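You operate a simulated robot arm through the tools that you are given. There is no shell and no other tool. Be economical: measure what you need, move in short steps, check, and stop when the job is done.

You are at the controls of a simulated two-armed robot. One attempt, no reset.

Task
Pick up the buffer bottle two with one hand, pass it to the other hand and put it on the bottling bench. Set down upright: buffer bottle two.

The check looks at the end state, three seconds after you hand in, the way a careful person would. Anything else that was tipped, shoved, dropped, spilled or broken makes it a failure.

Robot
Two 7-joint arms with two-finger parallel grippers on one trunk, on a base that drives. Base frame: it is fixed to the floor where the robot stands at the start and does not move with it; the origin is under the middle of the robot, x ahead of it, y to its left, z up; the surface under the hand at the start is at about z = 860. Units: mm, rad, N and s.
The left shoulder is at the start at [70, 134, 1176], the right one opposite. With the tool pointing down near the work surface each hand reaches from about 100 to 640 mm from the robot's upright axis, wherever it stands, measured 20 degrees to its own side. Places, roughly: bottling bench [-1100, -3800, 800]. Payload 1.57 kg a hand.
The TCP of each hand is the grasp point between the finger pads, 30 mm short of the fingertips. In the tool frame z runs along the fingers and y along their closing line. Largest opening 80 mm; finger width 17, thickness 12; the body of the gripper, 40 by 82 mm, starts 80 mm behind the TCP.
Orientation is told as [roll, pitch, yaw] about the base's x, y, z axes, in that order, counted from this pose: with the fingers straight down and closing along the base's y, the tool's x points along the base's -x, its y along +y and its z along -z.

Tools
- The arms move only by the tool nudge_tool. It takes "left_commands", "right_commands" or both (then of equal length, played together; a hand with none holds still); each is a list of rows, each a list of 7 numbers: the shift along the tool's x, y, z in mm, then the turn, a rotation vector about the tool's x, y, z in rad, then the finger opening in mm, from 0 to 80. In form: [[tx, ty, tz, rx, ry, rz, jaw], ...]. A call has 1 to 10 rows; each row shifts and turns the commanded pose from where the row before left it, along the tool's axes as they then stand. Rows are played at 5 a second. More than 50 mm and 0.15 rad between two rows, or a gripper value outside its range, and nothing of the call is played. Where a pose cannot be reached the arm comes as near as it can. A force on the tool above 40 N (or 10 N above the force at the start of the call, whichever is more), or a blocked arm, ends the call early, and 0.2 s more pass. Each finger travels about 153 mm/s and halts on what it meets, pressing with about 32 N; the grip force reading is that of the motor and also rises with nothing between the fingers. The clock runs only during rows and for 0.2 s after the last one: add rows that do not move to give the fingers time. It gives the time, the measured TCP pose, the force on the tool (base axes), the opening and the grip force at its end, in the units of the frame above (readings bear some noise), with the torque about the TCP (base axes, N m) and any sound that the robot's microphone picked up.
- Cameras (640 x 400 px; columns grow to the right, rows downward): "scene" is now at [132.3, -2, 1391.8]; the picture's right is [-0.03, -1.00, 0.00], its down [-0.68, 0.02, -0.73] and it looks along [0.73, -0.02, -0.68] (base axes); focal length 270 px, centre (320, 200). "left" rides on the left gripper at [72, 7, -122] in its tool frame; the picture's right is [-0.09, 1.00, 0.00], its down [-0.84, -0.08, -0.54] and it looks along [-0.54, -0.05, 0.84] (tool axes); focal length 238 px, centre (320, 200). "right" rides on the right gripper at [72, -7, -122] in its tool frame; the picture's right is [0.09, 1.00, 0.00], its down [-0.84, 0.08, -0.54] and it looks along [-0.54, 0.05, 0.84] (tool axes); focal length 238 px, centre (320, 200).
- get_image(camera): a new picture of that camera. No time passes.
- lift_body(by): slides the trunk up (or, below 0, down) by that many mm; the arms and the scene camera ride with it, the base frame stays. It gives what a move gives, with no picture.
- drive_base(legs): drives the robot by 1 to 6 legs, each [ahead, left, turn to the left] in mm, mm and rad, along the robot's own axes; the way and the turn of a leg run together, so that a leg with both is an arc; at most 1500 mm and 3.142 rad a leg. The arms and the cameras ride along, it lands a little off, and it stops where it bumps. It gives what a move gives.
- aim_head(pan, tilt): turns the head with the scene camera to pan (to the left, within 1.501 rad either way) and tilt (down, from -0.506 to 1.204), counted from straight ahead of the robot. It gives what a move gives.
- probe_pixels(camera, pixels): for up to 12 pixels [column, row] of the newest picture of that camera ("zoom" is the newest enlarged one), the place [x, y, z] in the base frame of the surface seen there, good to about 2 mm. No time passes.
- close_up(camera, box): a new picture of the part [left, top, right, bottom] of that camera's present view, enlarged. No time passes.
- finish_job(): hands the job in; it is judged then, once.

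Work in short steps. Measure before you move; look again where a grasp or a placing could have gone wrong, and mend it. You have 80 turns and 58 pictures in all, those below and enlarged ones among them. Open the grippers and draw the arms clear of the work before you hand the job in, unless the task says otherwise; then end with one line.

The tools are called after "Emit:" by a JSON object that holds its "op" and its "data". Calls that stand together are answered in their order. nudge_tool: Moves the arms, as the interface text tells. Its arguments: {"type":"object","properties":{"left_commands":{"type":"array","items":{"type":"array","items":{"type":"number"}}},"right_commands":{"type":"array","items":{"type":"array","items":{"type":"number"}}}},"required":[]} The other tools are called the same way: lift_body (by) slides the trunk up or down; drive_base (legs) drives the base; aim_head (pan, tilt) turns the head that bears the scene camera; get_image (camera) takes a picture; probe_pixels (camera, pixels) gives the place of the surface under pixels of a picture; close_up (camera, box) takes an enlarged picture of a part of a camera's view; finish_job () hands the job in.

At the start:

```text
clock: 0.0
left_ee_pos: [421.5, 169.9, 1160.0]
left_tcp_rot: [0.0, 0.0, 0.0]
left_force: [-0.3, -1.0, -0.7]
left_torque: [0.02, 0.0, -0.01]
left_opening: 80.2
left_grip_force: 0.0
right_ee_pos: [421.4, -162.4, 1088.6]
right_tcp_rot: [-0.001, 0.0, 0.0]
right_force: [-0.2, 0.7, 0.1]
right_torque: [0.0, 0.03, 0.02]
right_opening: 79.9
right_grip_force: 0.1
trunk travel left (down, up): [-750.0, 190.0]
robot x, y, heading: [1.7, -1.4, 0.003]
head pan, tilt: [-0.028, 0.754]
```

scene: 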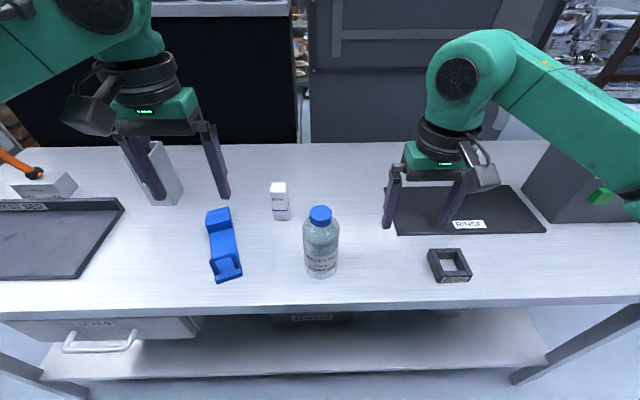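
right: 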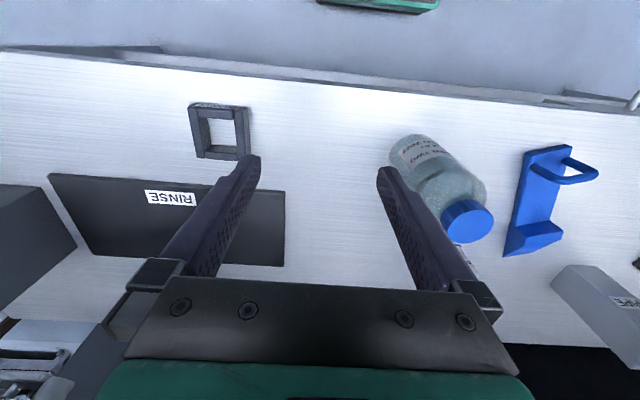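
left: 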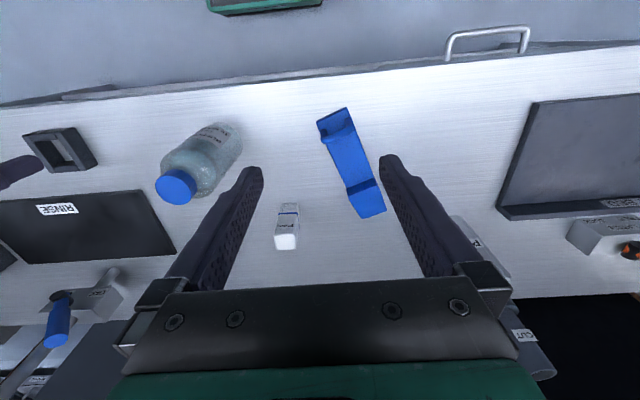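

The scene shows a clear bottle with a blue cap near (321,240). I zoom in to read its label and measure it.

Emit:
{"op": "close_up", "data": {"camera": "scene", "box": [240, 160, 400, 290]}}

Emit:
{"op": "probe_pixels", "data": {"camera": "scene", "pixels": [[320, 212], [320, 250], [321, 274], [308, 255], [335, 255], [360, 270], [280, 200], [222, 240], [450, 265], [320, 300], [320, 150]]}}

```text
3.08 times, centred on (320, 225) of scene
```

zoom: 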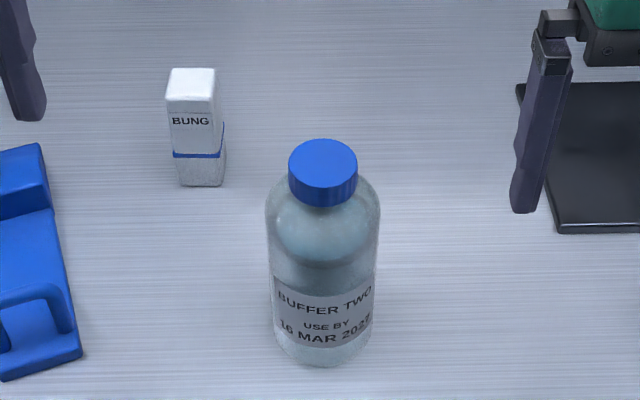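

```text
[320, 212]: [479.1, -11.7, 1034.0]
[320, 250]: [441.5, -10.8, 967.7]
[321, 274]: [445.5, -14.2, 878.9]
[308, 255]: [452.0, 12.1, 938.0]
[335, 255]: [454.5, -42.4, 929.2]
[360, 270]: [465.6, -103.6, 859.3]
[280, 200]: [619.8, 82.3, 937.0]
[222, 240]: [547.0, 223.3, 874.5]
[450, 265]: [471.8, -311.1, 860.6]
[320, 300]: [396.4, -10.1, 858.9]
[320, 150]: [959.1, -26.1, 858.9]
```

The bottle is at about x 475, y -13. It is about 70 mm wide and its cap top is at z 1034. The plan is for the right hand to grip the body from the robot's side, tilted 55°, and for the left hand to take the cap from above. I back the base off 150 mm first to give the arms room.

Emit:
{"op": "drive_base", "data": {"legs": [[-150, 0, 0]]}}

Emit:
{"op": "nudge_tool", "data": {"right_commands": [[-40, 0, 0, 0, 0, 0, 80], [-40, 0, 0, 0, 0, 0, 80], [0, 20, 0, 0, -0.137, 0, 80], [0, 20, 0, 0, -0.137, 0, 80], [0, 20, 0, 0, -0.137, 0, 80], [0, 20, 0, 0, -0.137, 0, 80], [0, 20, 0, 0, -0.137, 0, 80], [0, 20, 0, 0, -0.137, 0, 80], [0, 20, 0, 0, -0.137, 0, 80], [0, 0, 0, 0, 0, 0, 80]]}}

Emit:
{"op": "get_image", "data": {"camera": "scene"}}

Emit:
{"op": "get_image", "data": {"camera": "right"}}

```text
clock: 1.3
left_ee_pos: [279.9, 172.0, 1159.1]
left_tcp_rot: [0.001, 0.002, 0.006]
left_force: [-0.6, 0.3, 0.5]
left_torque: [0.03, 0.01, 0.01]
left_opening: 80.1
left_grip_force: 0.1
right_ee_pos: [280.2, -160.8, 1088.3]
right_tcp_rot: [0.0, 0.002, 0.003]
right_force: [-0.7, 0.1, -0.1]
right_torque: [-0.04, -0.01, -0.03]
right_opening: 79.7
right_grip_force: 0.1
trunk travel left (down, up): [-750.0, 190.0]
robot x, y, heading: [-144.5, -0.0, 0.003]
head pan, tilt: [-0.028, 0.754]
```

```text
clock: 3.5
left_ee_pos: [279.0, 170.5, 1160.9]
left_tcp_rot: [0.001, 0.001, 0.004]
left_force: [0.0, 0.1, 0.1]
left_torque: [0.02, -0.03, 0.01]
left_opening: 79.9
left_grip_force: 0.1
right_ee_pos: [357.8, -19.7, 1089.1]
right_tcp_rot: [0.001, -0.959, 0.005]
right_force: [-0.2, -0.2, 0.3]
right_torque: [0.0, -0.04, -0.01]
right_opening: 80.0
right_grip_force: 0.0
trunk travel left (down, up): [-750.0, 190.0]
robot x, y, heading: [-144.2, 1.5, 0.003]
head pan, tilt: [-0.028, 0.754]
```

```text
53 pictures are left
```

scene: 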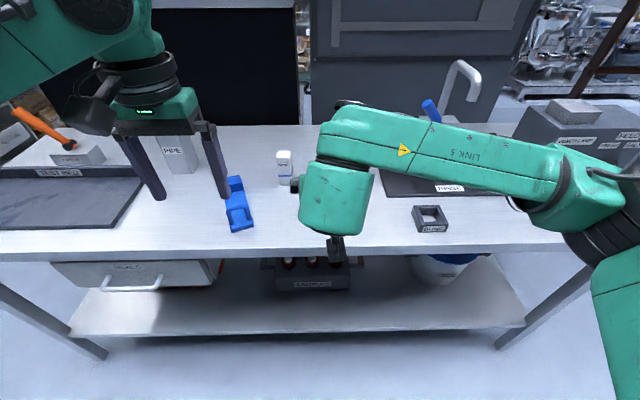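

```text
52 pictures are left
```

right: 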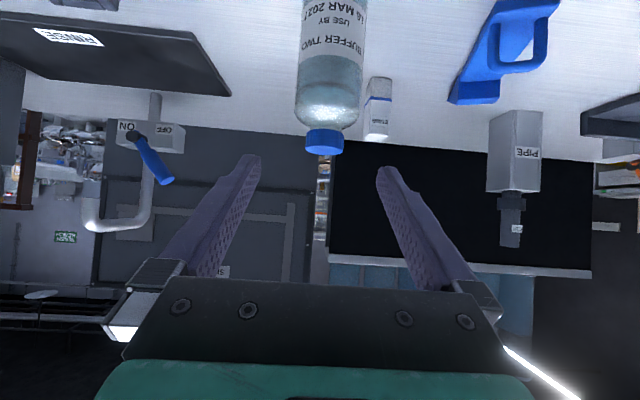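

The right hand reached the tilt, and its camera shows the bottle at about columns 297–362. I probe the bottle for its exact place.

Emit:
{"op": "probe_pixels", "data": {"camera": "right", "pixels": [[330, 60], [302, 60], [358, 60], [325, 138], [309, 140], [341, 140], [332, 20], [304, 20], [362, 20], [325, 151], [325, 128], [325, 118]]}}

```text
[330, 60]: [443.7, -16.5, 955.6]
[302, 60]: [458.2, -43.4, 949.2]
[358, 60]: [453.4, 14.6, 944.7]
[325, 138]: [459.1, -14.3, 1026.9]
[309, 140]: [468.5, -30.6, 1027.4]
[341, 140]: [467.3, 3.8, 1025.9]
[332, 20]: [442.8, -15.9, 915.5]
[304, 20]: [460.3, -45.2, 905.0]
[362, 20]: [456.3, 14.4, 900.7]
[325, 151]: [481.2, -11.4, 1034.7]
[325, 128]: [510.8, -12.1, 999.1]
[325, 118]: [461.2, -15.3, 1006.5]
```

The bottle axis is at (478.5, -14.5), its radius is 35, and the cap's underside is near z 1008. I align with the axis, move partway in, and check.

Emit:
{"op": "nudge_tool", "data": {"right_commands": [[25, 5, 0, 0, 0, 0, 80], [24, 0, 0, 0, 0, 0, 80], [0, 0, 40, 0, 0, 0, 80], [0, 0, 40, 0, 0, 0, 80], [0, 0, 0, 0, 0, 0, 80], [0, 0, 0, 0, 0, 0, 80]]}}

Emit:
{"op": "get_image", "data": {"camera": "right"}}

```text
clock: 4.9
left_ee_pos: [277.6, 171.6, 1160.2]
left_tcp_rot: [-0.001, -0.001, 0.005]
left_force: [-0.5, 0.7, 0.5]
left_torque: [0.01, 0.0, -0.01]
left_opening: 80.0
left_grip_force: 0.0
right_ee_pos: [397.0, -16.4, 1004.1]
right_tcp_rot: [0.002, -0.958, 0.003]
right_force: [0.1, 0.2, -0.5]
right_torque: [-0.01, -0.01, 0.01]
right_opening: 79.9
right_grip_force: 0.0
trunk travel left (down, up): [-750.0, 190.0]
robot x, y, heading: [-145.6, -0.8, 0.013]
head pan, tilt: [-0.028, 0.754]
```

```text
51 pictures are left
```

right: 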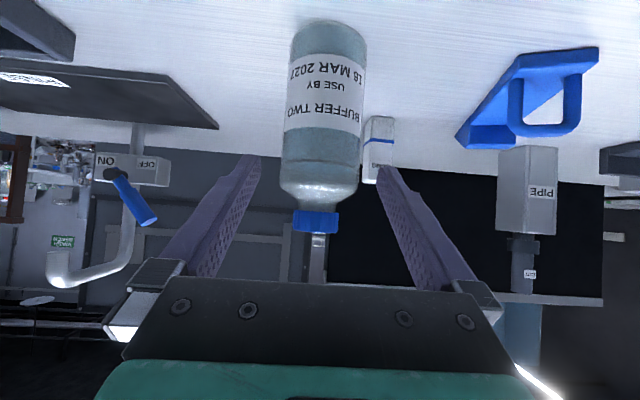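

The bottle is centred between the fingers, with tips at columns 260 and 376. I advance the remaining 100 mm with the jaw open.

Emit:
{"op": "nudge_tool", "data": {"right_commands": [[1, 2, 25, 0, 0, 0, 80], [0, 0, 25, 0, 0, 0, 80], [0, 0, 25, 0, 0, 0, 80], [0, 0, 25, 0, 0, 0, 80], [0, 0, 0, 0, 0, 0, 80]]}}

Emit:
{"op": "get_image", "data": {"camera": "right"}}

```text
clock: 6.1
left_ee_pos: [277.6, 171.1, 1160.7]
left_tcp_rot: [0.001, 0.001, 0.005]
left_force: [0.4, 0.4, -0.3]
left_torque: [-0.02, 0.0, -0.01]
left_opening: 80.0
left_grip_force: 0.1
right_ee_pos: [476.2, -14.0, 946.4]
right_tcp_rot: [0.0, -0.958, 0.004]
right_force: [0.4, -0.4, 0.8]
right_torque: [-0.02, 0.0, 0.04]
right_opening: 80.0
right_grip_force: 0.0
trunk travel left (down, up): [-750.0, 190.0]
robot x, y, heading: [-141.5, 1.5, 0.006]
head pan, tilt: [-0.028, 0.754]
```

```text
50 pictures are left
```

right: 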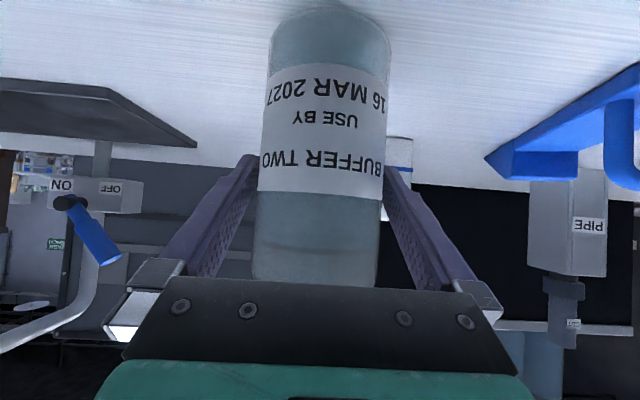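

The bottle is between the fingers and nothing is touching. I close the jaw.

Emit:
{"op": "nudge_tool", "data": {"right_commands": [[0, 0, 0, 0, 0, 0, 72], [0, 0, 0, 0, 0, 0, 66], [0, 0, 0, 0, 0, 0, 55], [0, 0, 0, 0, 0, 0, 55]]}}

```text
clock: 7.1
left_ee_pos: [278.0, 172.0, 1160.5]
left_tcp_rot: [0.0, -0.001, 0.005]
left_force: [0.6, 0.4, -0.1]
left_torque: [-0.01, -0.01, 0.0]
left_opening: 80.3
left_grip_force: 0.1
right_ee_pos: [475.7, -13.9, 946.4]
right_tcp_rot: [0.002, -0.956, 0.003]
right_force: [-1.3, 0.8, 0.0]
right_torque: [-0.09, 0.05, -0.03]
right_opening: 73.0
right_grip_force: 32.1
trunk travel left (down, up): [-750.0, 190.0]
robot x, y, heading: [-139.7, 3.0, 0.003]
head pan, tilt: [-0.028, 0.754]
```

Grip is at 73 mm with 32 N. I lift straight up in small rows: 5, 15, then 40 and 40 mm.

Emit:
{"op": "nudge_tool", "data": {"right_commands": [[-4.1, 0, -2.9, 0, 0, 0, 55], [-12.3, 0, -8.6, 0, 0, 0, 55], [-33, 0, -23, 0, 0, 0, 55], [-33, 0, -23, 0, 0, 0, 55], [0, 0, 0, 0, 0, 0, 55]]}}

Emit:
{"op": "get_image", "data": {"camera": "right"}}

Emit:
{"op": "get_image", "data": {"camera": "left"}}

```text
clock: 8.3
left_ee_pos: [279.1, 170.9, 1160.3]
left_tcp_rot: [-0.002, 0.001, 0.003]
left_force: [0.1, 0.2, 0.3]
left_torque: [-0.04, -0.02, 0.02]
left_opening: 79.9
left_grip_force: 0.2
right_ee_pos: [477.9, -9.7, 1045.6]
right_tcp_rot: [0.001, -0.957, 0.003]
right_force: [0.9, -0.2, -5.2]
right_torque: [0.01, 0.02, 0.01]
right_opening: 72.9
right_grip_force: 32.0
trunk travel left (down, up): [-750.0, 190.0]
robot x, y, heading: [-145.8, 1.3, 0.005]
head pan, tilt: [-0.028, 0.754]
```

```text
49 pictures are left
```

right: 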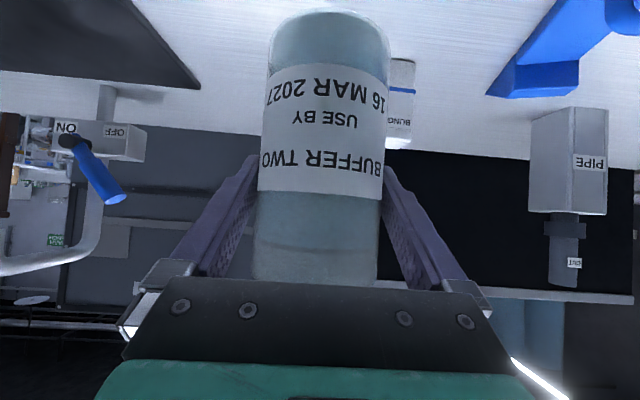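

```text
48 pictures are left
```

left: 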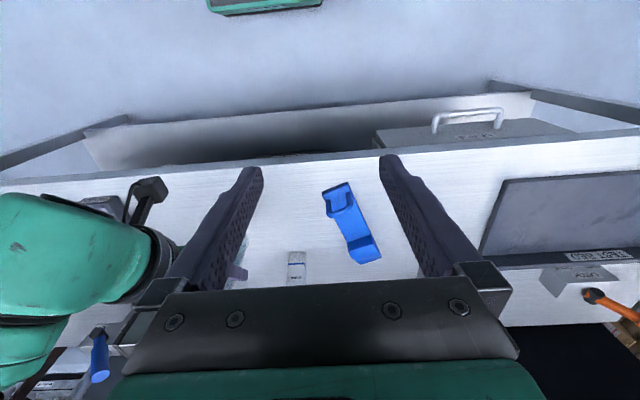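

The bottle is lifted and level, weighing about 5.2 N. I bring it back 120 mm towards the robot for left-arm reach while the left hand rises and moves ahead.

Emit:
{"op": "nudge_tool", "data": {"right_commands": [[17.2, 0, -24.6, 0, 0, 0, 55], [17.2, 0, -24.6, 0, 0, 0, 55], [17.2, 0, -24.6, 0, 0, 0, 55], [17.2, 0, -24.6, 0, 0, 0, 55], [0, 0, 0, 0, 0, 0, 55]], "left_commands": [[-20, 0, -30, 0, 0, 0, 80], [-20, 0, -30, 0, 0, 0, 80], [-20, 0, -30, 0, 0, 0, 80], [-19, 0, -20, 0, 0, 0, 80], [0, 0, 0, 0, 0, 0, 80]]}}

Emit:
{"op": "get_image", "data": {"camera": "left"}}

Emit:
{"op": "get_image", "data": {"camera": "scene"}}

```text
clock: 9.5
left_ee_pos: [357.6, 174.1, 1267.0]
left_tcp_rot: [0.001, 0.001, 0.006]
left_force: [0.2, 0.5, 0.1]
left_torque: [-0.01, -0.01, -0.01]
left_opening: 79.9
left_grip_force: 0.2
right_ee_pos: [358.2, -12.5, 1043.9]
right_tcp_rot: [0.0, -0.957, 0.004]
right_force: [0.1, 0.6, -4.9]
right_torque: [-0.01, -0.02, 0.0]
right_opening: 73.0
right_grip_force: 31.6
trunk travel left (down, up): [-750.0, 190.0]
robot x, y, heading: [-143.9, 0.1, 0.009]
head pan, tilt: [-0.028, 0.754]
```

```text
47 pictures are left
```

left: 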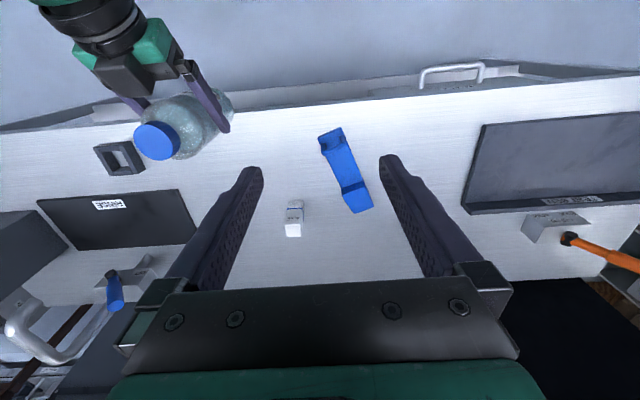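

```text
46 pictures are left
```

scene: 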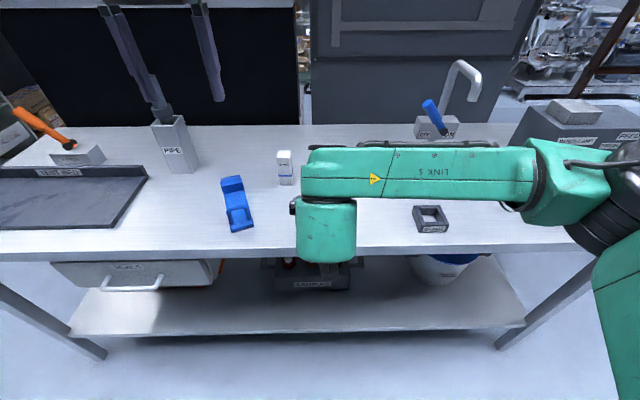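

The left camera sees the cap at (157,140). I probe the cap and the right wrist to check clearance.

Emit:
{"op": "probe_pixels", "data": {"camera": "left", "pixels": [[157, 140], [137, 143], [178, 138], [157, 124], [155, 156], [125, 70], [95, 15], [155, 40], [190, 70]]}}

Emit:
{"op": "probe_pixels", "data": {"camera": "scene", "pixels": [[325, 150], [325, 198], [325, 250], [305, 170], [420, 170]]}}

```text
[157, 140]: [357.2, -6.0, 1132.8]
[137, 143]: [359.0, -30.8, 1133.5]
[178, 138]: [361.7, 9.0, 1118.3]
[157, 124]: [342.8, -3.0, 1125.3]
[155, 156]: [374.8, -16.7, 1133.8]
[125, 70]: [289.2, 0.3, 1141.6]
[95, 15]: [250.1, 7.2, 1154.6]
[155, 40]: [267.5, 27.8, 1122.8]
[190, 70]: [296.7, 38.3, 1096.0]
```

```text
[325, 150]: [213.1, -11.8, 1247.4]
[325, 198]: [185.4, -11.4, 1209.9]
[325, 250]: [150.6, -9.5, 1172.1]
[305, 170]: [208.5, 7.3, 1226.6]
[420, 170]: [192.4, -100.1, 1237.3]
```

The cap centre is about (360, -12) and its top is at 1133. The right wrist top is near (213, -12, 1247), so a top-down left hand clears it. I move the left hand over the cap at height, then lower it partway.

Emit:
{"op": "nudge_tool", "data": {"left_commands": [[-2, -46, 0, 0, 0, 0, 80], [0, -46, 0, 0, 0, 0, 80], [0, -47, 0, 0, 0, 0, 80], [0, -47, 0, 0, 0, 0, 80], [0, 0, 25, 0, 0, 0, 80], [0, 0, 25, 0, 0, 0, 80], [0, 0, 25, 0, 0, 0, 80], [0, 0, 0, 0, 0, 0, 80]], "right_commands": [[0, 0, 0, 0, 0, 0, 55], [0, 0, 0, 0, 0, 0, 55], [0, 0, 0, 0, 0, 0, 55], [0, 0, 0, 0, 0, 0, 55], [0, 0, 0, 0, 0, 0, 55], [0, 0, 0, 0, 0, 0, 55], [0, 0, 0, 0, 0, 0, 55], [0, 0, 0, 0, 0, 0, 55]]}}

Emit:
{"op": "get_image", "data": {"camera": "left"}}

Emit:
{"op": "get_image", "data": {"camera": "scene"}}

```text
clock: 11.3
left_ee_pos: [334.0, 0.6, 1187.6]
left_tcp_rot: [0.0, -0.002, 0.009]
left_force: [0.1, -0.1, -0.2]
left_torque: [0.02, 0.0, 0.04]
left_opening: 80.2
left_grip_force: 0.0
left hand out of reach, approached as far as the arm can: row 3, 4
right_ee_pos: [357.2, -12.6, 1044.3]
right_tcp_rot: [-0.001, -0.958, 0.004]
right_force: [0.0, -0.3, -4.5]
right_torque: [-0.02, 0.0, -0.03]
right_opening: 73.0
right_grip_force: 32.0
trunk travel left (down, up): [-750.0, 190.0]
robot x, y, heading: [-145.0, -3.9, 0.006]
head pan, tilt: [-0.028, 0.754]
```

```text
45 pictures are left
```

left: 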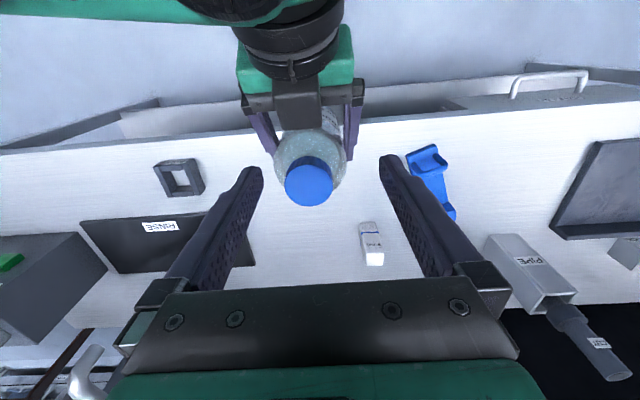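

```text
44 pictures are left
```

scene: 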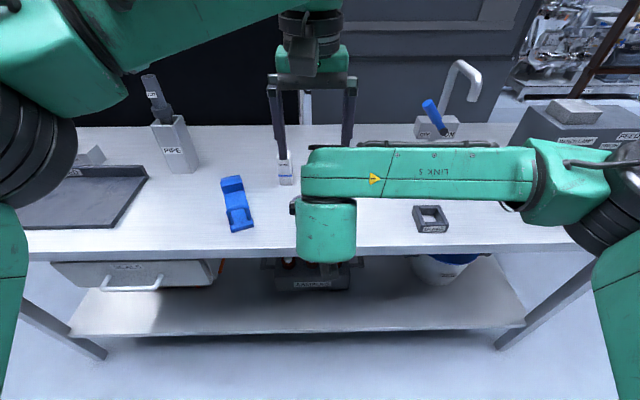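

The left hand hit its reach limit at the higher z and is at (334, 1, 1188). Now that it is lower, I correct by +26 in x and -13 in y.

Emit:
{"op": "nudge_tool", "data": {"left_commands": [[-13, -6.5, 0, 0, 0, 0, 80], [-13, -6.5, 0, 0, 0, 0, 80], [0, 0, 0, 0, 0, 0, 80]]}}

Emit:
{"op": "get_image", "data": {"camera": "left"}}

```text
clock: 12.1
left_ee_pos: [359.5, -12.2, 1186.9]
left_tcp_rot: [0.001, 0.001, 0.005]
left_force: [-1.0, 0.0, 0.6]
left_torque: [0.05, -0.02, 0.01]
left_opening: 80.0
left_grip_force: 0.2
right_ee_pos: [357.7, -11.4, 1044.3]
right_tcp_rot: [-0.002, -0.96, 0.005]
right_force: [-0.3, 0.7, -5.1]
right_torque: [0.0, 0.05, 0.0]
right_opening: 72.9
right_grip_force: 32.5
trunk travel left (down, up): [-750.0, 190.0]
robot x, y, heading: [-145.8, 1.6, 0.005]
head pan, tilt: [-0.028, 0.754]
```

```text
43 pictures are left
```

left: 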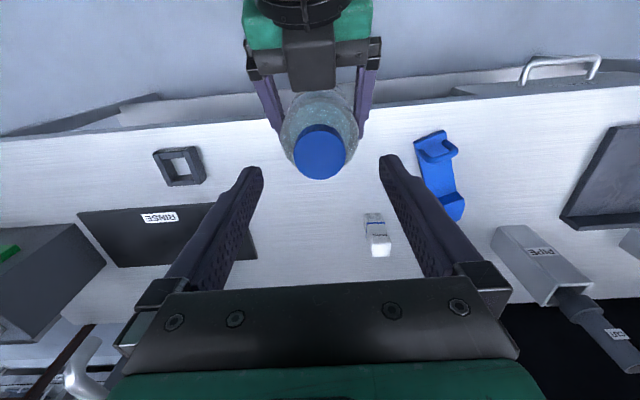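

The left hand is over the cap, which is centred at (320,152). I probe it once to verify the centre.

Emit:
{"op": "probe_pixels", "data": {"camera": "left", "pixels": [[320, 152], [298, 152], [340, 152], [320, 132], [320, 174], [304, 110], [338, 110]]}}

```text
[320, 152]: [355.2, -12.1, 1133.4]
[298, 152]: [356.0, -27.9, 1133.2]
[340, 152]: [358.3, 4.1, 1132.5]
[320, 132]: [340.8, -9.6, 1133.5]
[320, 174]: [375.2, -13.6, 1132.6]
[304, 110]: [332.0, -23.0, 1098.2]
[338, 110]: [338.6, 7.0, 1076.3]
```

The centre is confirmed at about (359, -12). The bottle shoulder rises to about 1098–1103, so I stop the TCP at about 1137 with the tips just at the cap's lower edge. Then I close gently.

Emit:
{"op": "nudge_tool", "data": {"left_commands": [[0, 0, 25, 0, 0, 0, 80], [0, 0, 25, 0, 0, 0, 80], [0, 0, 0, 0, 0, 0, 80], [0, 0, 0, 0, 0, 0, 60], [0, 0, 0, 0, 0, 0, 48]], "right_commands": [[0, 0, 0, 0, 0, 0, 55], [0, 0, 0, 0, 0, 0, 55], [0, 0, 0, 0, 0, 0, 55], [0, 0, 0, 0, 0, 0, 55], [0, 0, 0, 0, 0, 0, 55]]}}

Emit:
{"op": "get_image", "data": {"camera": "left"}}

```text
clock: 13.3
left_ee_pos: [362.1, -11.3, 1137.8]
left_tcp_rot: [-0.002, 0.003, 0.006]
left_force: [0.7, -1.9, 0.7]
left_torque: [-0.04, -0.03, 0.01]
left_opening: 49.1
left_grip_force: 0.5
right_ee_pos: [358.1, -11.4, 1044.5]
right_tcp_rot: [0.001, -0.958, 0.003]
right_force: [1.2, 2.2, -5.8]
right_torque: [-0.08, 0.04, -0.02]
right_opening: 73.3
right_grip_force: 32.6
trunk travel left (down, up): [-750.0, 190.0]
robot x, y, heading: [-143.9, -1.0, 0.008]
head pan, tilt: [-0.028, 0.754]
```

```text
42 pictures are left
```

left: 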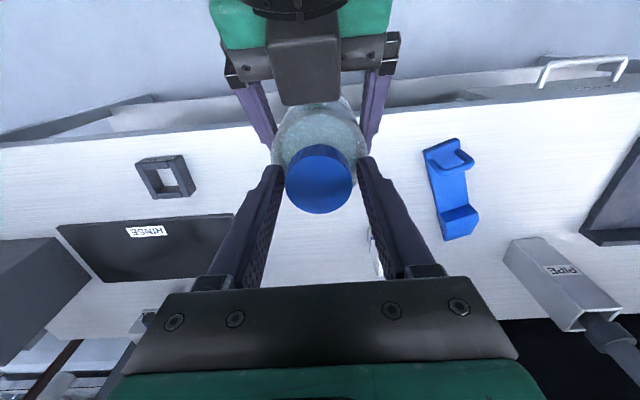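

The fingers straddle the cap with little force. I close fully on it while the right hand holds.

Emit:
{"op": "nudge_tool", "data": {"left_commands": [[0, 0, 0, 0, 0, 0, 42], [0, 0, 0, 0, 0, 0, 25], [0, 0, 0, 0, 0, 0, 25], [0, 0, 0, 0, 0, 0, 25]], "right_commands": [[0, 0, 0, 0, 0, 0, 55], [0, 0, 0, 0, 0, 0, 55], [0, 0, 0, 0, 0, 0, 55], [0, 0, 0, 0, 0, 0, 55]]}}

Emit:
{"op": "get_image", "data": {"camera": "left"}}

```text
clock: 14.3
left_ee_pos: [362.0, -12.6, 1139.0]
left_tcp_rot: [-0.002, 0.001, 0.006]
left_force: [0.0, -9.3, 21.6]
left_torque: [-0.29, -0.12, 0.23]
left_opening: 41.2
left_grip_force: 32.0
right_ee_pos: [356.6, -11.9, 1043.3]
right_tcp_rot: [-0.002, -0.954, 0.005]
right_force: [-0.7, 8.6, -26.0]
right_torque: [-0.56, 0.2, -0.19]
right_opening: 73.6
right_grip_force: 32.3
trunk travel left (down, up): [-750.0, 190.0]
robot x, y, heading: [-141.6, 0.8, 0.005]
head pan, tilt: [-0.028, 0.754]
```

```text
41 pictures are left
```

left: 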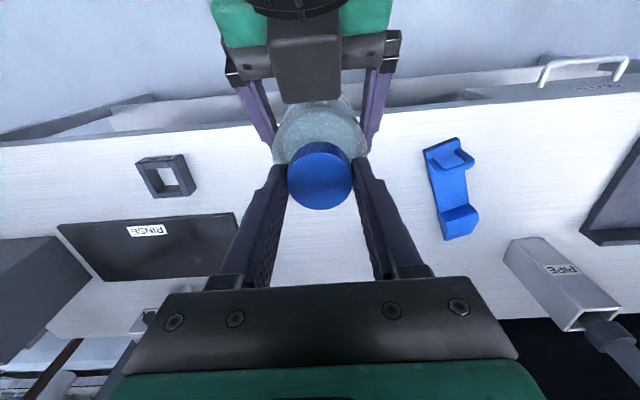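

A 21 N upward force shows the tips wedging on the shoulder. I open slightly, rise 5 mm, and close again.

Emit:
{"op": "nudge_tool", "data": {"left_commands": [[0, 0, 0, 0, 0, 0, 50], [0, 1, -5, 0, 0, 0, 50], [0, 0, 0, 0, 0, 0, 50], [0, 0, 0, 0, 0, 0, 42], [0, 0, 0, 0, 0, 0, 25], [0, 0, 0, 0, 0, 0, 25]], "right_commands": [[0, 0, 0, 0, 0, 0, 55], [0, 0, 0, 0, 0, 0, 55], [0, 0, 0, 0, 0, 0, 55], [0, 0, 0, 0, 0, 0, 55], [0, 0, 0, 0, 0, 0, 55], [0, 0, 0, 0, 0, 0, 55]]}}

```text
clock: 15.7
left_ee_pos: [360.6, -11.0, 1142.6]
left_tcp_rot: [-0.002, 0.0, 0.006]
left_force: [0.6, -13.3, -2.5]
left_torque: [-0.26, 0.11, -0.16]
left_opening: 40.6
left_grip_force: 31.7
right_ee_pos: [357.8, -11.0, 1044.8]
right_tcp_rot: [0.003, -0.96, 0.005]
right_force: [-0.8, 12.2, 1.8]
right_torque: [-0.99, -0.17, 0.18]
right_opening: 73.0
right_grip_force: 32.1
trunk travel left (down, up): [-750.0, 190.0]
robot x, y, heading: [-142.9, 0.0, 0.006]
head pan, tilt: [-0.028, 0.754]
```

The vertical load is gone, but 13 N remains in -y, so the hands disagree sideways. I ease the left hand 1.5 mm towards -y.

Emit:
{"op": "nudge_tool", "data": {"left_commands": [[0, -1.5, 0, 0, 0, 0, 25], [0, 0, 0, 0, 0, 0, 25]], "right_commands": [[0, 0, 0, 0, 0, 0, 55], [0, 0, 0, 0, 0, 0, 55]]}}

```text
clock: 16.3
left_ee_pos: [361.2, -11.9, 1144.6]
left_tcp_rot: [0.0, 0.002, 0.005]
left_force: [0.9, -10.8, -2.3]
left_torque: [-0.37, 0.35, -0.33]
left_opening: 40.9
left_grip_force: 31.7
right_ee_pos: [359.0, -11.6, 1045.1]
right_tcp_rot: [0.002, -0.958, 0.003]
right_force: [-0.4, 11.5, 1.9]
right_torque: [-0.79, -0.42, 0.43]
right_opening: 73.1
right_grip_force: 31.8
trunk travel left (down, up): [-750.0, 190.0]
robot x, y, heading: [-142.5, -3.2, 0.002]
head pan, tilt: [-0.028, 0.754]
```

The force is easing, so I shift 3 mm more.

Emit:
{"op": "nudge_tool", "data": {"left_commands": [[0, -3, 0, 0, 0, 0, 25], [0, 0, 0, 0, 0, 0, 25]], "right_commands": [[0, 0, 0, 0, 0, 0, 55], [0, 0, 0, 0, 0, 0, 55]]}}

```text
clock: 16.9
left_ee_pos: [361.0, -14.2, 1142.7]
left_tcp_rot: [0.001, 0.002, 0.011]
left_force: [-0.3, 1.7, -6.4]
left_torque: [-0.14, 0.0, -0.07]
left_opening: 40.6
left_grip_force: 32.3
right_ee_pos: [359.6, -14.3, 1044.6]
right_tcp_rot: [0.002, -0.959, -0.001]
right_force: [0.7, -0.7, 6.2]
right_torque: [0.21, 0.05, 0.12]
right_opening: 73.0
right_grip_force: 31.9
trunk travel left (down, up): [-750.0, 190.0]
robot x, y, heading: [-144.5, -0.9, 0.002]
head pan, tilt: [-0.028, 0.754]
```

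The forces are balanced and the left hand now carries the weight (-6.4 N). I open the right hand.

Emit:
{"op": "nudge_tool", "data": {"left_commands": [[0, 0, 0, 0, 0, 0, 25], [0, 0, 0, 0, 0, 0, 25], [0, 0, 0, 0, 0, 0, 25]], "right_commands": [[0, 0, 0, 0, 0, 0, 76], [0, 0, 0, 0, 0, 0, 80], [0, 0, 0, 0, 0, 0, 80]]}}

Emit:
{"op": "get_image", "data": {"camera": "right"}}

Emit:
{"op": "get_image", "data": {"camera": "left"}}

```text
clock: 17.7
left_ee_pos: [361.1, -14.6, 1143.8]
left_tcp_rot: [-0.001, 0.001, 0.005]
left_force: [0.5, 0.8, -0.3]
left_torque: [-0.04, 0.02, 0.02]
left_opening: 40.8
left_grip_force: 32.5
right_ee_pos: [357.9, -13.3, 1044.9]
right_tcp_rot: [-0.001, -0.958, 0.005]
right_force: [0.7, -0.5, -0.4]
right_torque: [-0.03, -0.01, -0.01]
right_opening: 80.0
right_grip_force: 0.0
trunk travel left (down, up): [-750.0, 190.0]
robot x, y, heading: [-146.6, -1.2, 0.01]
head pan, tilt: [-0.028, 0.754]
```

```text
40 pictures are left
```

right: 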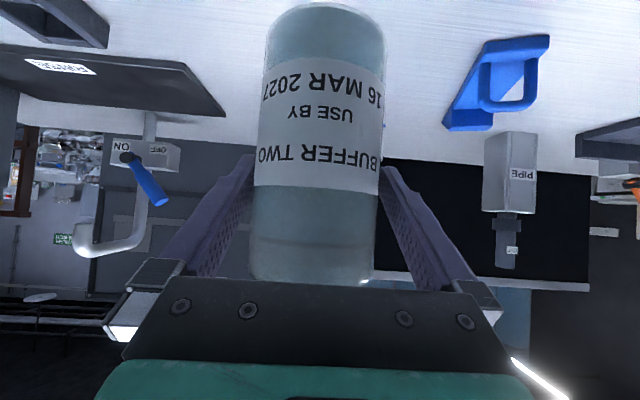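

```text
39 pictures are left
```

left: 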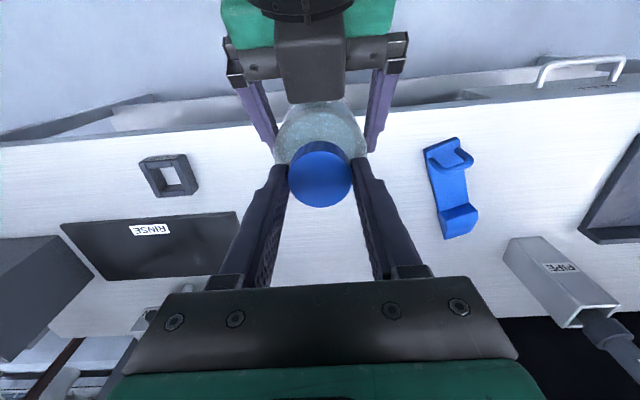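

Both hands read almost no load, which is odd for a 5 N bottle. I wait a row and read again before withdrawing.

Emit:
{"op": "nudge_tool", "data": {"left_commands": [[0, 0, 0, 0, 0, 0, 25], [0, 0, 0, 0, 0, 0, 25]], "right_commands": [[0, 0, 0, 0, 0, 0, 80], [0, 0, 0, 0, 0, 0, 80]]}}

Emit:
{"op": "probe_pixels", "data": {"camera": "left", "pixels": [[320, 175], [310, 120], [290, 180]]}}

Emit:
{"op": "close_up", "data": {"camera": "right", "box": [220, 180, 420, 300]}}

```text
clock: 18.3
left_ee_pos: [361.0, -15.8, 1144.1]
left_tcp_rot: [0.0, 0.001, 0.007]
left_force: [0.6, 0.3, -0.3]
left_torque: [-0.03, 0.0, -0.05]
left_opening: 41.0
left_grip_force: 31.4
right_ee_pos: [358.6, -12.0, 1044.5]
right_tcp_rot: [0.002, -0.956, 0.002]
right_force: [0.7, -0.5, -0.5]
right_torque: [0.01, -0.02, -0.01]
right_opening: 80.1
right_grip_force: 0.0
trunk travel left (down, up): [-750.0, 190.0]
robot x, y, heading: [-142.3, -1.3, 0.004]
head pan, tilt: [-0.028, 0.754]
```

```text
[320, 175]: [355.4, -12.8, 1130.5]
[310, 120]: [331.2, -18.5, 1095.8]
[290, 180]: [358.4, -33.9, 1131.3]
```

```text
3.20 times, centred on (320, 240) of right
```

zoom: 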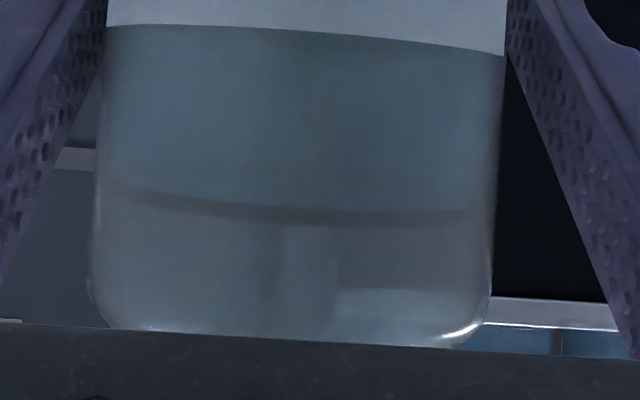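

The bottle hasn't moved with the right jaw fully open, so the left hand must be holding it. I back the right hand out along its own axis, slowly at first.

Emit:
{"op": "nudge_tool", "data": {"left_commands": [[0, 0, 0, 0, 0, 0, 25], [0, 0, 0, 0, 0, 0, 25], [0, 0, 0, 0, 0, 0, 25]], "right_commands": [[0, 0, -5, 0, 0, 0, 80], [0, 0, -10, 0, 0, 0, 80], [0, 0, 0, 0, 0, 0, 80]]}}

Emit:
{"op": "get_image", "data": {"camera": "right"}}

```text
clock: 19.1
left_ee_pos: [361.5, -15.4, 1143.4]
left_tcp_rot: [0.0, 0.001, 0.006]
left_force: [0.2, -0.4, -0.7]
left_torque: [0.04, 0.01, -0.04]
left_opening: 40.8
left_grip_force: 31.5
right_ee_pos: [345.2, -12.6, 1052.7]
right_tcp_rot: [-0.001, -0.96, 0.003]
right_force: [0.3, 0.4, -0.4]
right_torque: [0.01, 0.01, -0.02]
right_opening: 80.0
right_grip_force: 0.0
trunk travel left (down, up): [-750.0, 190.0]
robot x, y, heading: [-144.3, -1.2, 0.006]
head pan, tilt: [-0.028, 0.754]
```

```text
37 pictures are left
```

right: 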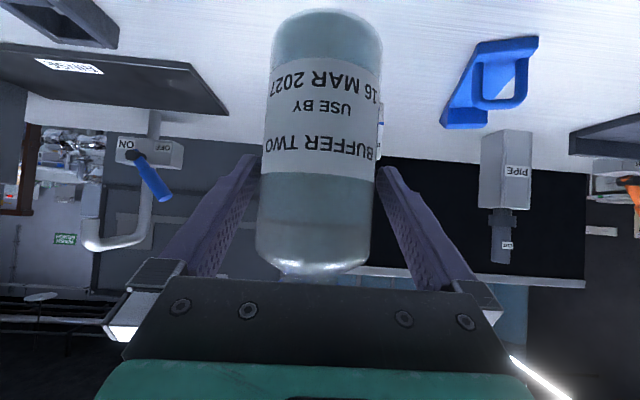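

The bottle hangs on the left hand. I withdraw the right hand 75 mm further and then move it to the right.

Emit:
{"op": "nudge_tool", "data": {"left_commands": [[0, 0, 0, 0, 0, 0, 25], [0, 0, 0, 0, 0, 0, 25], [0, 0, 0, 0, 0, 0, 25], [0, 0, 0, 0, 0, 0, 25], [0, 0, 0, 0, 0, 0, 25], [0, 0, 0, 0, 0, 0, 25], [0, 0, 0, 0, 0, 0, 25], [0, 0, 0, 0, 0, 0, 25]], "right_commands": [[0, 0, -25, 0, 0, 0, 80], [0, 0, -25, 0, 0, 0, 80], [0, 0, -25, 0, 0, 0, 80], [0, -40, 0, 0, 0, 0, 80], [0, -40, 0, 0, 0, 0, 80], [0, -40, 0, 0, 0, 0, 80], [0, -40, 0, 0, 0, 0, 80], [0, 0, 0, 0, 0, 0, 80]]}}

Emit:
{"op": "get_image", "data": {"camera": "scene"}}

```text
clock: 20.9
left_ee_pos: [361.0, -15.0, 1143.0]
left_tcp_rot: [-0.002, 0.002, 0.004]
left_force: [0.5, 0.3, -0.1]
left_torque: [-0.01, 0.05, 0.0]
left_opening: 41.0
left_grip_force: 32.0
right_ee_pos: [285.4, -172.7, 1096.2]
right_tcp_rot: [-0.002, -0.956, 0.005]
right_force: [0.8, -0.4, -0.6]
right_torque: [-0.01, -0.01, 0.0]
right_opening: 80.1
right_grip_force: 0.1
trunk travel left (down, up): [-750.0, 190.0]
robot x, y, heading: [-143.9, 2.3, 0.008]
head pan, tilt: [-0.028, 0.754]
```

```text
36 pictures are left
```

scene: 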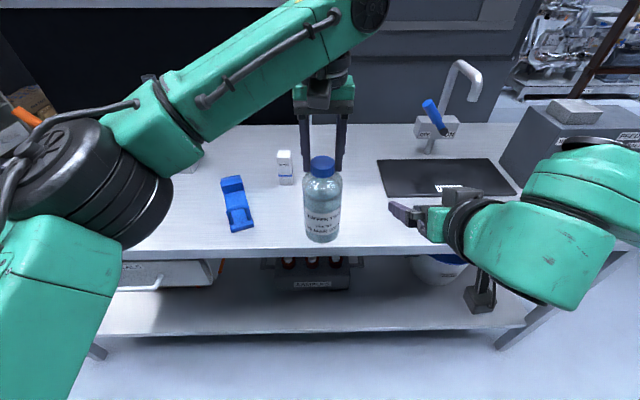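

The scene shows the bottle at (321,200). I probe to confirm it is hanging in the left hand.

Emit:
{"op": "probe_pixels", "data": {"camera": "scene", "pixels": [[321, 163], [322, 195], [322, 225], [322, 238], [308, 210], [338, 210], [304, 150], [340, 150]]}}

Emit:
{"op": "close_up", "data": {"camera": "scene", "box": [260, 80, 390, 260]}}

```text
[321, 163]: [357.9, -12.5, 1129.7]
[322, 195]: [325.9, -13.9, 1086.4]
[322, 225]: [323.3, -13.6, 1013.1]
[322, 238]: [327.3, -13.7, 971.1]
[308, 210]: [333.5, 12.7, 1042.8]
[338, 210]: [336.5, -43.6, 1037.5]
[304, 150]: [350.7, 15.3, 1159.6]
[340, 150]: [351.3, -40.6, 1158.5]
```

```text
2.22 times, centred on (325, 170) of scene
```

zoom: 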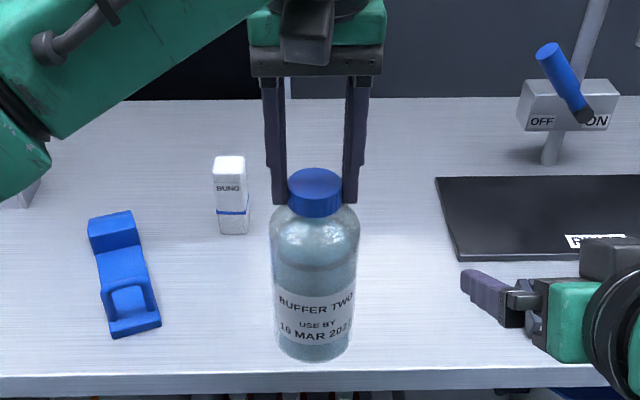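

The left hand holds the bottle nearly vertical. I look right towards the bottling bench.

Emit:
{"op": "aim_head", "data": {"pan": -1.5, "tilt": 0.25}}

Emit:
{"op": "get_image", "data": {"camera": "scene"}}

Emit:
{"op": "aim_head", "data": {"pan": 1.5, "tilt": 0.4}}

Emit:
{"op": "get_image", "data": {"camera": "scene"}}

```text
clock: 22.5
left_ee_pos: [360.9, -14.9, 1143.8]
left_tcp_rot: [0.002, 0.002, 0.004]
left_force: [-0.3, 1.2, -0.4]
left_torque: [0.0, 0.01, 0.02]
left_opening: 40.8
left_grip_force: 31.9
right_ee_pos: [283.8, -173.0, 1095.8]
right_tcp_rot: [0.001, -0.958, 0.003]
right_force: [0.2, -0.7, 0.1]
right_torque: [0.0, -0.02, 0.0]
right_opening: 80.0
right_grip_force: 0.2
trunk travel left (down, up): [-750.0, 190.0]
robot x, y, heading: [-144.2, -2.7, 0.005]
head pan, tilt: [-1.499, 0.25]
```

```text
34 pictures are left
```

scene: 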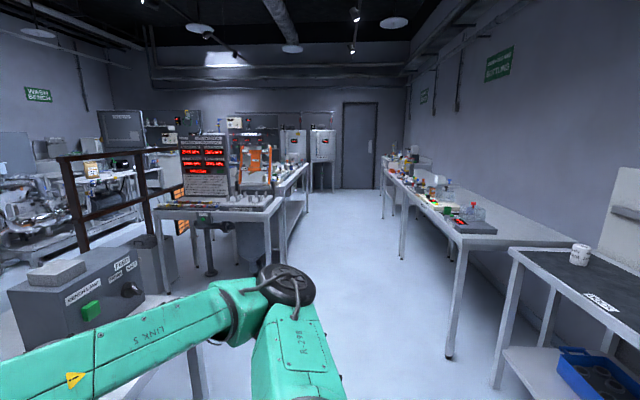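

```text
clock: 25.1
left_ee_pos: [359.8, -14.4, 1144.1]
left_tcp_rot: [-0.001, 0.002, 0.007]
left_force: [0.2, -0.6, 0.3]
left_torque: [0.0, 0.03, 0.02]
left_opening: 40.6
left_grip_force: 32.4
right_ee_pos: [284.0, -173.7, 1096.3]
right_tcp_rot: [0.002, -0.958, 0.005]
right_force: [0.5, 0.0, 0.3]
right_torque: [-0.01, 0.03, 0.01]
right_opening: 79.7
right_grip_force: 0.1
trunk travel left (down, up): [-750.0, 190.0]
robot x, y, heading: [-147.3, 1.4, -0.001]
head pan, tilt: [1.499, 0.4]
```

```text
33 pictures are left
```

scene: 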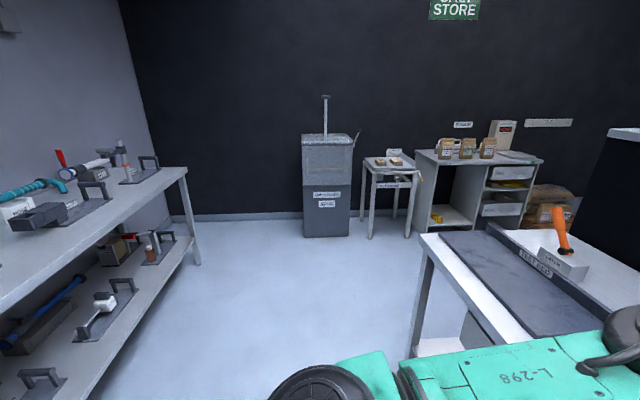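

The aisle runs to the right between the tables and the wall benches. I look there again and probe distances and the signs.

Emit:
{"op": "aim_head", "data": {"pan": -1.5, "tilt": 0.35}}

Emit:
{"op": "get_image", "data": {"camera": "scene"}}

Emit:
{"op": "close_up", "data": {"camera": "scene", "box": [370, 0, 640, 280]}}

Emit:
{"op": "probe_pixels", "data": {"camera": "scene", "pixels": [[490, 195], [560, 180], [420, 165], [400, 150], [560, 220], [620, 230], [505, 240], [300, 170], [270, 180], [160, 180], [510, 40], [440, 330]]}}

```text
clock: 27.7
left_ee_pos: [360.5, -14.5, 1144.3]
left_tcp_rot: [0.001, 0.001, 0.004]
left_force: [0.0, 0.2, -0.3]
left_torque: [0.06, -0.01, -0.03]
left_opening: 40.9
left_grip_force: 31.9
right_ee_pos: [284.0, -174.4, 1095.6]
right_tcp_rot: [0.001, -0.958, 0.004]
right_force: [0.7, 0.3, -0.5]
right_torque: [0.02, -0.01, -0.02]
right_opening: 80.2
right_grip_force: 0.0
trunk travel left (down, up): [-750.0, 190.0]
robot x, y, heading: [-142.6, 0.4, 0.009]
head pan, tilt: [-1.499, 0.351]
```

```text
32 pictures are left
```

scene: 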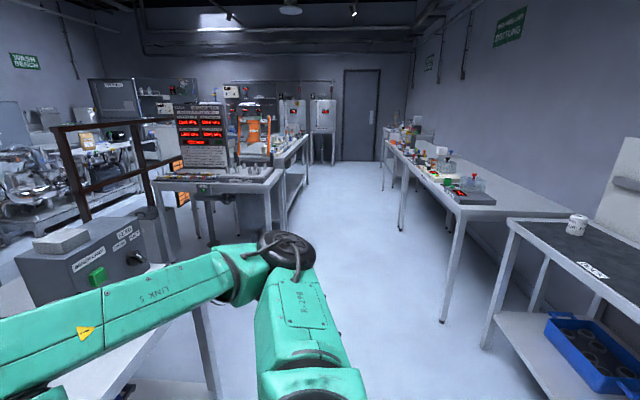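

```text
1.43 times, centred on (505, 140) of scene
```

zoom: 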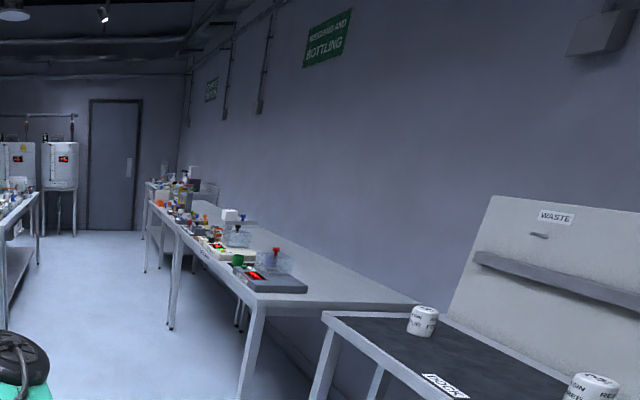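

```text
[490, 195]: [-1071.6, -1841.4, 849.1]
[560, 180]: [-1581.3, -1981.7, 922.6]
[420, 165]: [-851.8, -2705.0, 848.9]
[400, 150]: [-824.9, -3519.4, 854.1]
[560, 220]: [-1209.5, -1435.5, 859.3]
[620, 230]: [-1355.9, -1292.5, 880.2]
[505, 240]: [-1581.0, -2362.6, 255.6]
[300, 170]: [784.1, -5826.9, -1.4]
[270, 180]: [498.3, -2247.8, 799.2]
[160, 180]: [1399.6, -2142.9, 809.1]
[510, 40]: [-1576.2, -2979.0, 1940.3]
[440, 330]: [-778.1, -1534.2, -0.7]
```

The sign at y≈-2980 reads "WEIGHING AND BOTTLING". The bottling bench at y≈-3800 lies along the wall, with its front near x -800. I back off a little and turn right 90° to face down the aisle.

Emit:
{"op": "drive_base", "data": {"legs": [[-100, 0, 0], [0, 0, -0.785], [0, 0, -0.785]]}}

Emit:
{"op": "aim_head", "data": {"pan": 0, "tilt": 0.45}}

Emit:
{"op": "get_image", "data": {"camera": "scene"}}

```text
clock: 33.0
left_ee_pos: [-251.5, -504.6, 1143.3]
left_tcp_rot: [0.0, 0.002, -1.555]
left_force: [0.2, 0.1, -4.6]
left_torque: [0.03, -0.01, -0.02]
left_opening: 40.8
left_grip_force: 31.9
right_ee_pos: [-411.9, -428.5, 1096.4]
right_tcp_rot: [0.001, -0.958, -1.558]
right_force: [-0.3, -0.3, 0.1]
right_torque: [0.02, 0.02, 0.03]
right_opening: 79.8
right_grip_force: 0.0
trunk travel left (down, up): [-750.0, 190.0]
robot x, y, heading: [-246.2, 0.4, -1.558]
head pan, tilt: [-1.499, 0.351]
```

```text
clock: 34.6
left_ee_pos: [-253.3, -504.8, 1143.0]
left_tcp_rot: [-0.001, 0.001, -1.555]
left_force: [0.1, 0.1, -4.5]
left_torque: [0.02, -0.02, -0.01]
left_opening: 40.8
left_grip_force: 32.0
right_ee_pos: [-411.3, -428.8, 1097.3]
right_tcp_rot: [0.001, -0.958, -1.559]
right_force: [0.4, -0.4, -0.2]
right_torque: [-0.02, 0.02, -0.03]
right_opening: 80.0
right_grip_force: 0.1
trunk travel left (down, up): [-750.0, 190.0]
robot x, y, heading: [-247.9, -0.2, -1.554]
head pan, tilt: [0.0, 0.45]
```

```text
30 pictures are left
```

scene: 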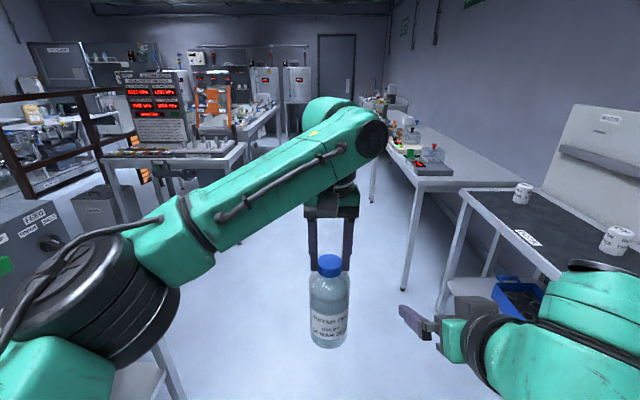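

The load now reads -4.6 N and the bottle is secure. I probe the lane edges and the elbow extents.

Emit:
{"op": "probe_pixels", "data": {"camera": "scene", "pixels": [[242, 150], [282, 105], [416, 188], [372, 130], [463, 195], [20, 300], [170, 260], [5, 350], [300, 190], [600, 350], [250, 160], [560, 270]]}}

```text
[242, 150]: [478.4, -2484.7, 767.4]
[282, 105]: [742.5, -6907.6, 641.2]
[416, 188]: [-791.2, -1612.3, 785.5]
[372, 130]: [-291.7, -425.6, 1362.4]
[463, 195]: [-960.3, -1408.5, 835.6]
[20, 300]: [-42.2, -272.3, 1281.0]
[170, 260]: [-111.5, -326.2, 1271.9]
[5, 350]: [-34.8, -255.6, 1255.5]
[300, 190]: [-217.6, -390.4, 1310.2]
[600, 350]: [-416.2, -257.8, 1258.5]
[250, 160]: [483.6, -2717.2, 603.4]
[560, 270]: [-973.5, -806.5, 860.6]
```

The lane spans x -790 to 470, and I am at -247 with a slight drift towards +x, which is good. I drive 2600 mm down the aisle.

Emit:
{"op": "drive_base", "data": {"legs": [[1300, 0, 0], [1300, 0, 0]]}}

Emit:
{"op": "get_image", "data": {"camera": "scene"}}

```text
clock: 47.0
left_ee_pos: [-147.8, -3041.7, 1143.4]
left_tcp_rot: [0.0, 0.002, -1.523]
left_force: [0.8, 0.5, -5.3]
left_torque: [0.01, -0.04, 0.03]
left_opening: 40.8
left_grip_force: 32.1
right_ee_pos: [-308.5, -2970.6, 1095.4]
right_tcp_rot: [0.002, -0.957, -1.527]
right_force: [0.0, -0.1, -0.3]
right_torque: [0.02, 0.01, 0.02]
right_opening: 80.1
right_grip_force: 0.0
trunk travel left (down, up): [-750.0, 190.0]
robot x, y, heading: [-149.9, -2536.8, -1.521]
head pan, tilt: [0.0, 0.45]
```

```text
29 pictures are left
```

scene: 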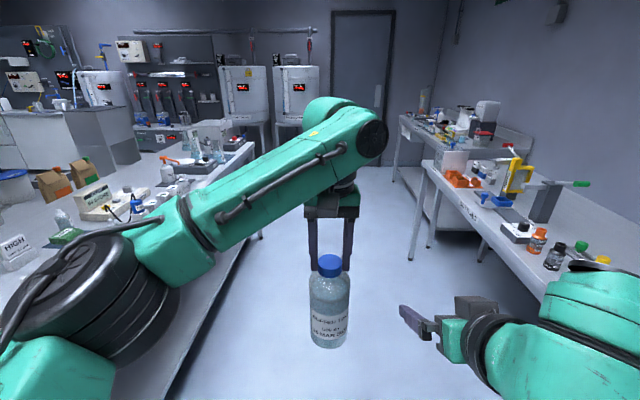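

I need to identify the right-hand bench by its edge label near (470,240), so I zoom and probe.

Emit:
{"op": "close_up", "data": {"camera": "scene", "box": [390, 90, 640, 280]}}

Emit:
{"op": "probe_pixels", "data": {"camera": "scene", "pixels": [[426, 166], [400, 120], [440, 150], [470, 215], [540, 285], [500, 200], [580, 215], [525, 140], [248, 150], [225, 230], [200, 180]]}}

```text
2.11 times, centred on (515, 185) of scene
```

zoom: 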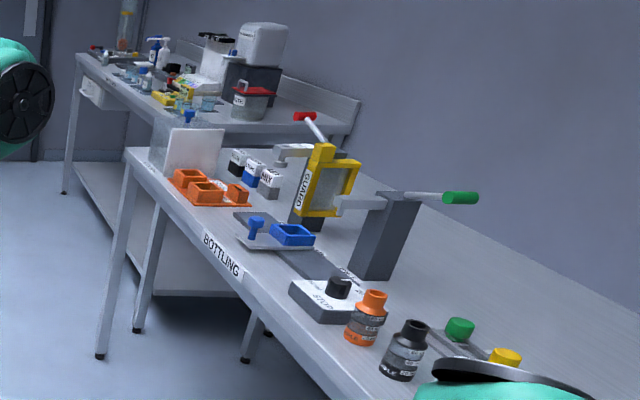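

```text
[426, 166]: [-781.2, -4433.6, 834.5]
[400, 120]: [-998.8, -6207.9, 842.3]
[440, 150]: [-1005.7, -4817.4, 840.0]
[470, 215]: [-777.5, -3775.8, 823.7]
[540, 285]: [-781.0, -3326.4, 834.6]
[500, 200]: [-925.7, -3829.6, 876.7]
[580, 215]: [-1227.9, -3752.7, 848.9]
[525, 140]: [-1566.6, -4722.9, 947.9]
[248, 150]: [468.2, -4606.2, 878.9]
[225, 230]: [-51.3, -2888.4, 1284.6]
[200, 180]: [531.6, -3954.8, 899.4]
```

This is the bottling bench, with its front edge at x -780 and its end at y -4434. I drive to y≈-3650, turn to face it, and look for a free spot.

Emit:
{"op": "drive_base", "data": {"legs": [[1110, 0, 0], [0, 0, -0.8], [0, 0, -0.8]]}}

Emit:
{"op": "aim_head", "data": {"pan": 0, "tilt": 0.6}}

Emit:
{"op": "get_image", "data": {"camera": "scene"}}

```text
clock: 56.8
left_ee_pos: [-607.6, -3640.8, 1142.7]
left_tcp_rot: [0.0, 0.003, -3.106]
left_force: [0.0, -0.4, -4.7]
left_torque: [0.01, -0.01, 0.02]
left_opening: 40.6
left_grip_force: 31.9
right_ee_pos: [-534.9, -3480.4, 1095.0]
right_tcp_rot: [-0.001, -0.958, -3.108]
right_force: [-0.3, -0.3, 0.0]
right_torque: [-0.01, 0.02, 0.02]
right_opening: 80.1
right_grip_force: 0.1
trunk travel left (down, up): [-750.0, 190.0]
robot x, y, heading: [-104.1, -3639.9, -3.109]
head pan, tilt: [0.0, 0.45]
```

```text
clock: 57.5
left_ee_pos: [-607.5, -3640.2, 1142.8]
left_tcp_rot: [0.0, 0.002, -3.106]
left_force: [0.5, -0.3, -4.6]
left_torque: [0.03, 0.0, 0.0]
left_opening: 40.6
left_grip_force: 32.2
right_ee_pos: [-533.9, -3480.6, 1096.1]
right_tcp_rot: [0.001, -0.959, -3.109]
right_force: [-0.2, -0.2, 0.2]
right_torque: [0.0, -0.03, -0.02]
right_opening: 80.0
right_grip_force: 0.1
trunk travel left (down, up): [-750.0, 190.0]
robot x, y, heading: [-103.6, -3640.8, -3.11]
head pan, tilt: [0.0, 0.6]
```

```text
27 pictures are left
```

scene: 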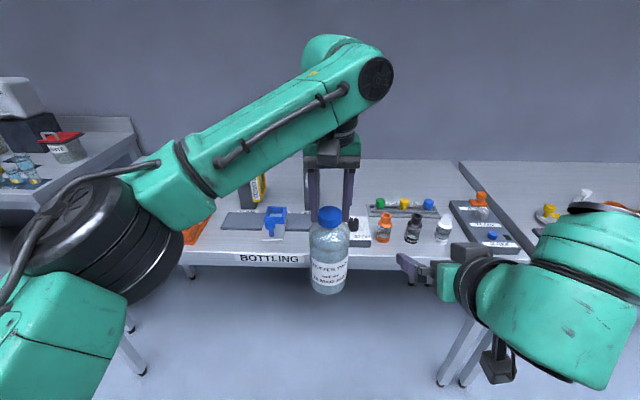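

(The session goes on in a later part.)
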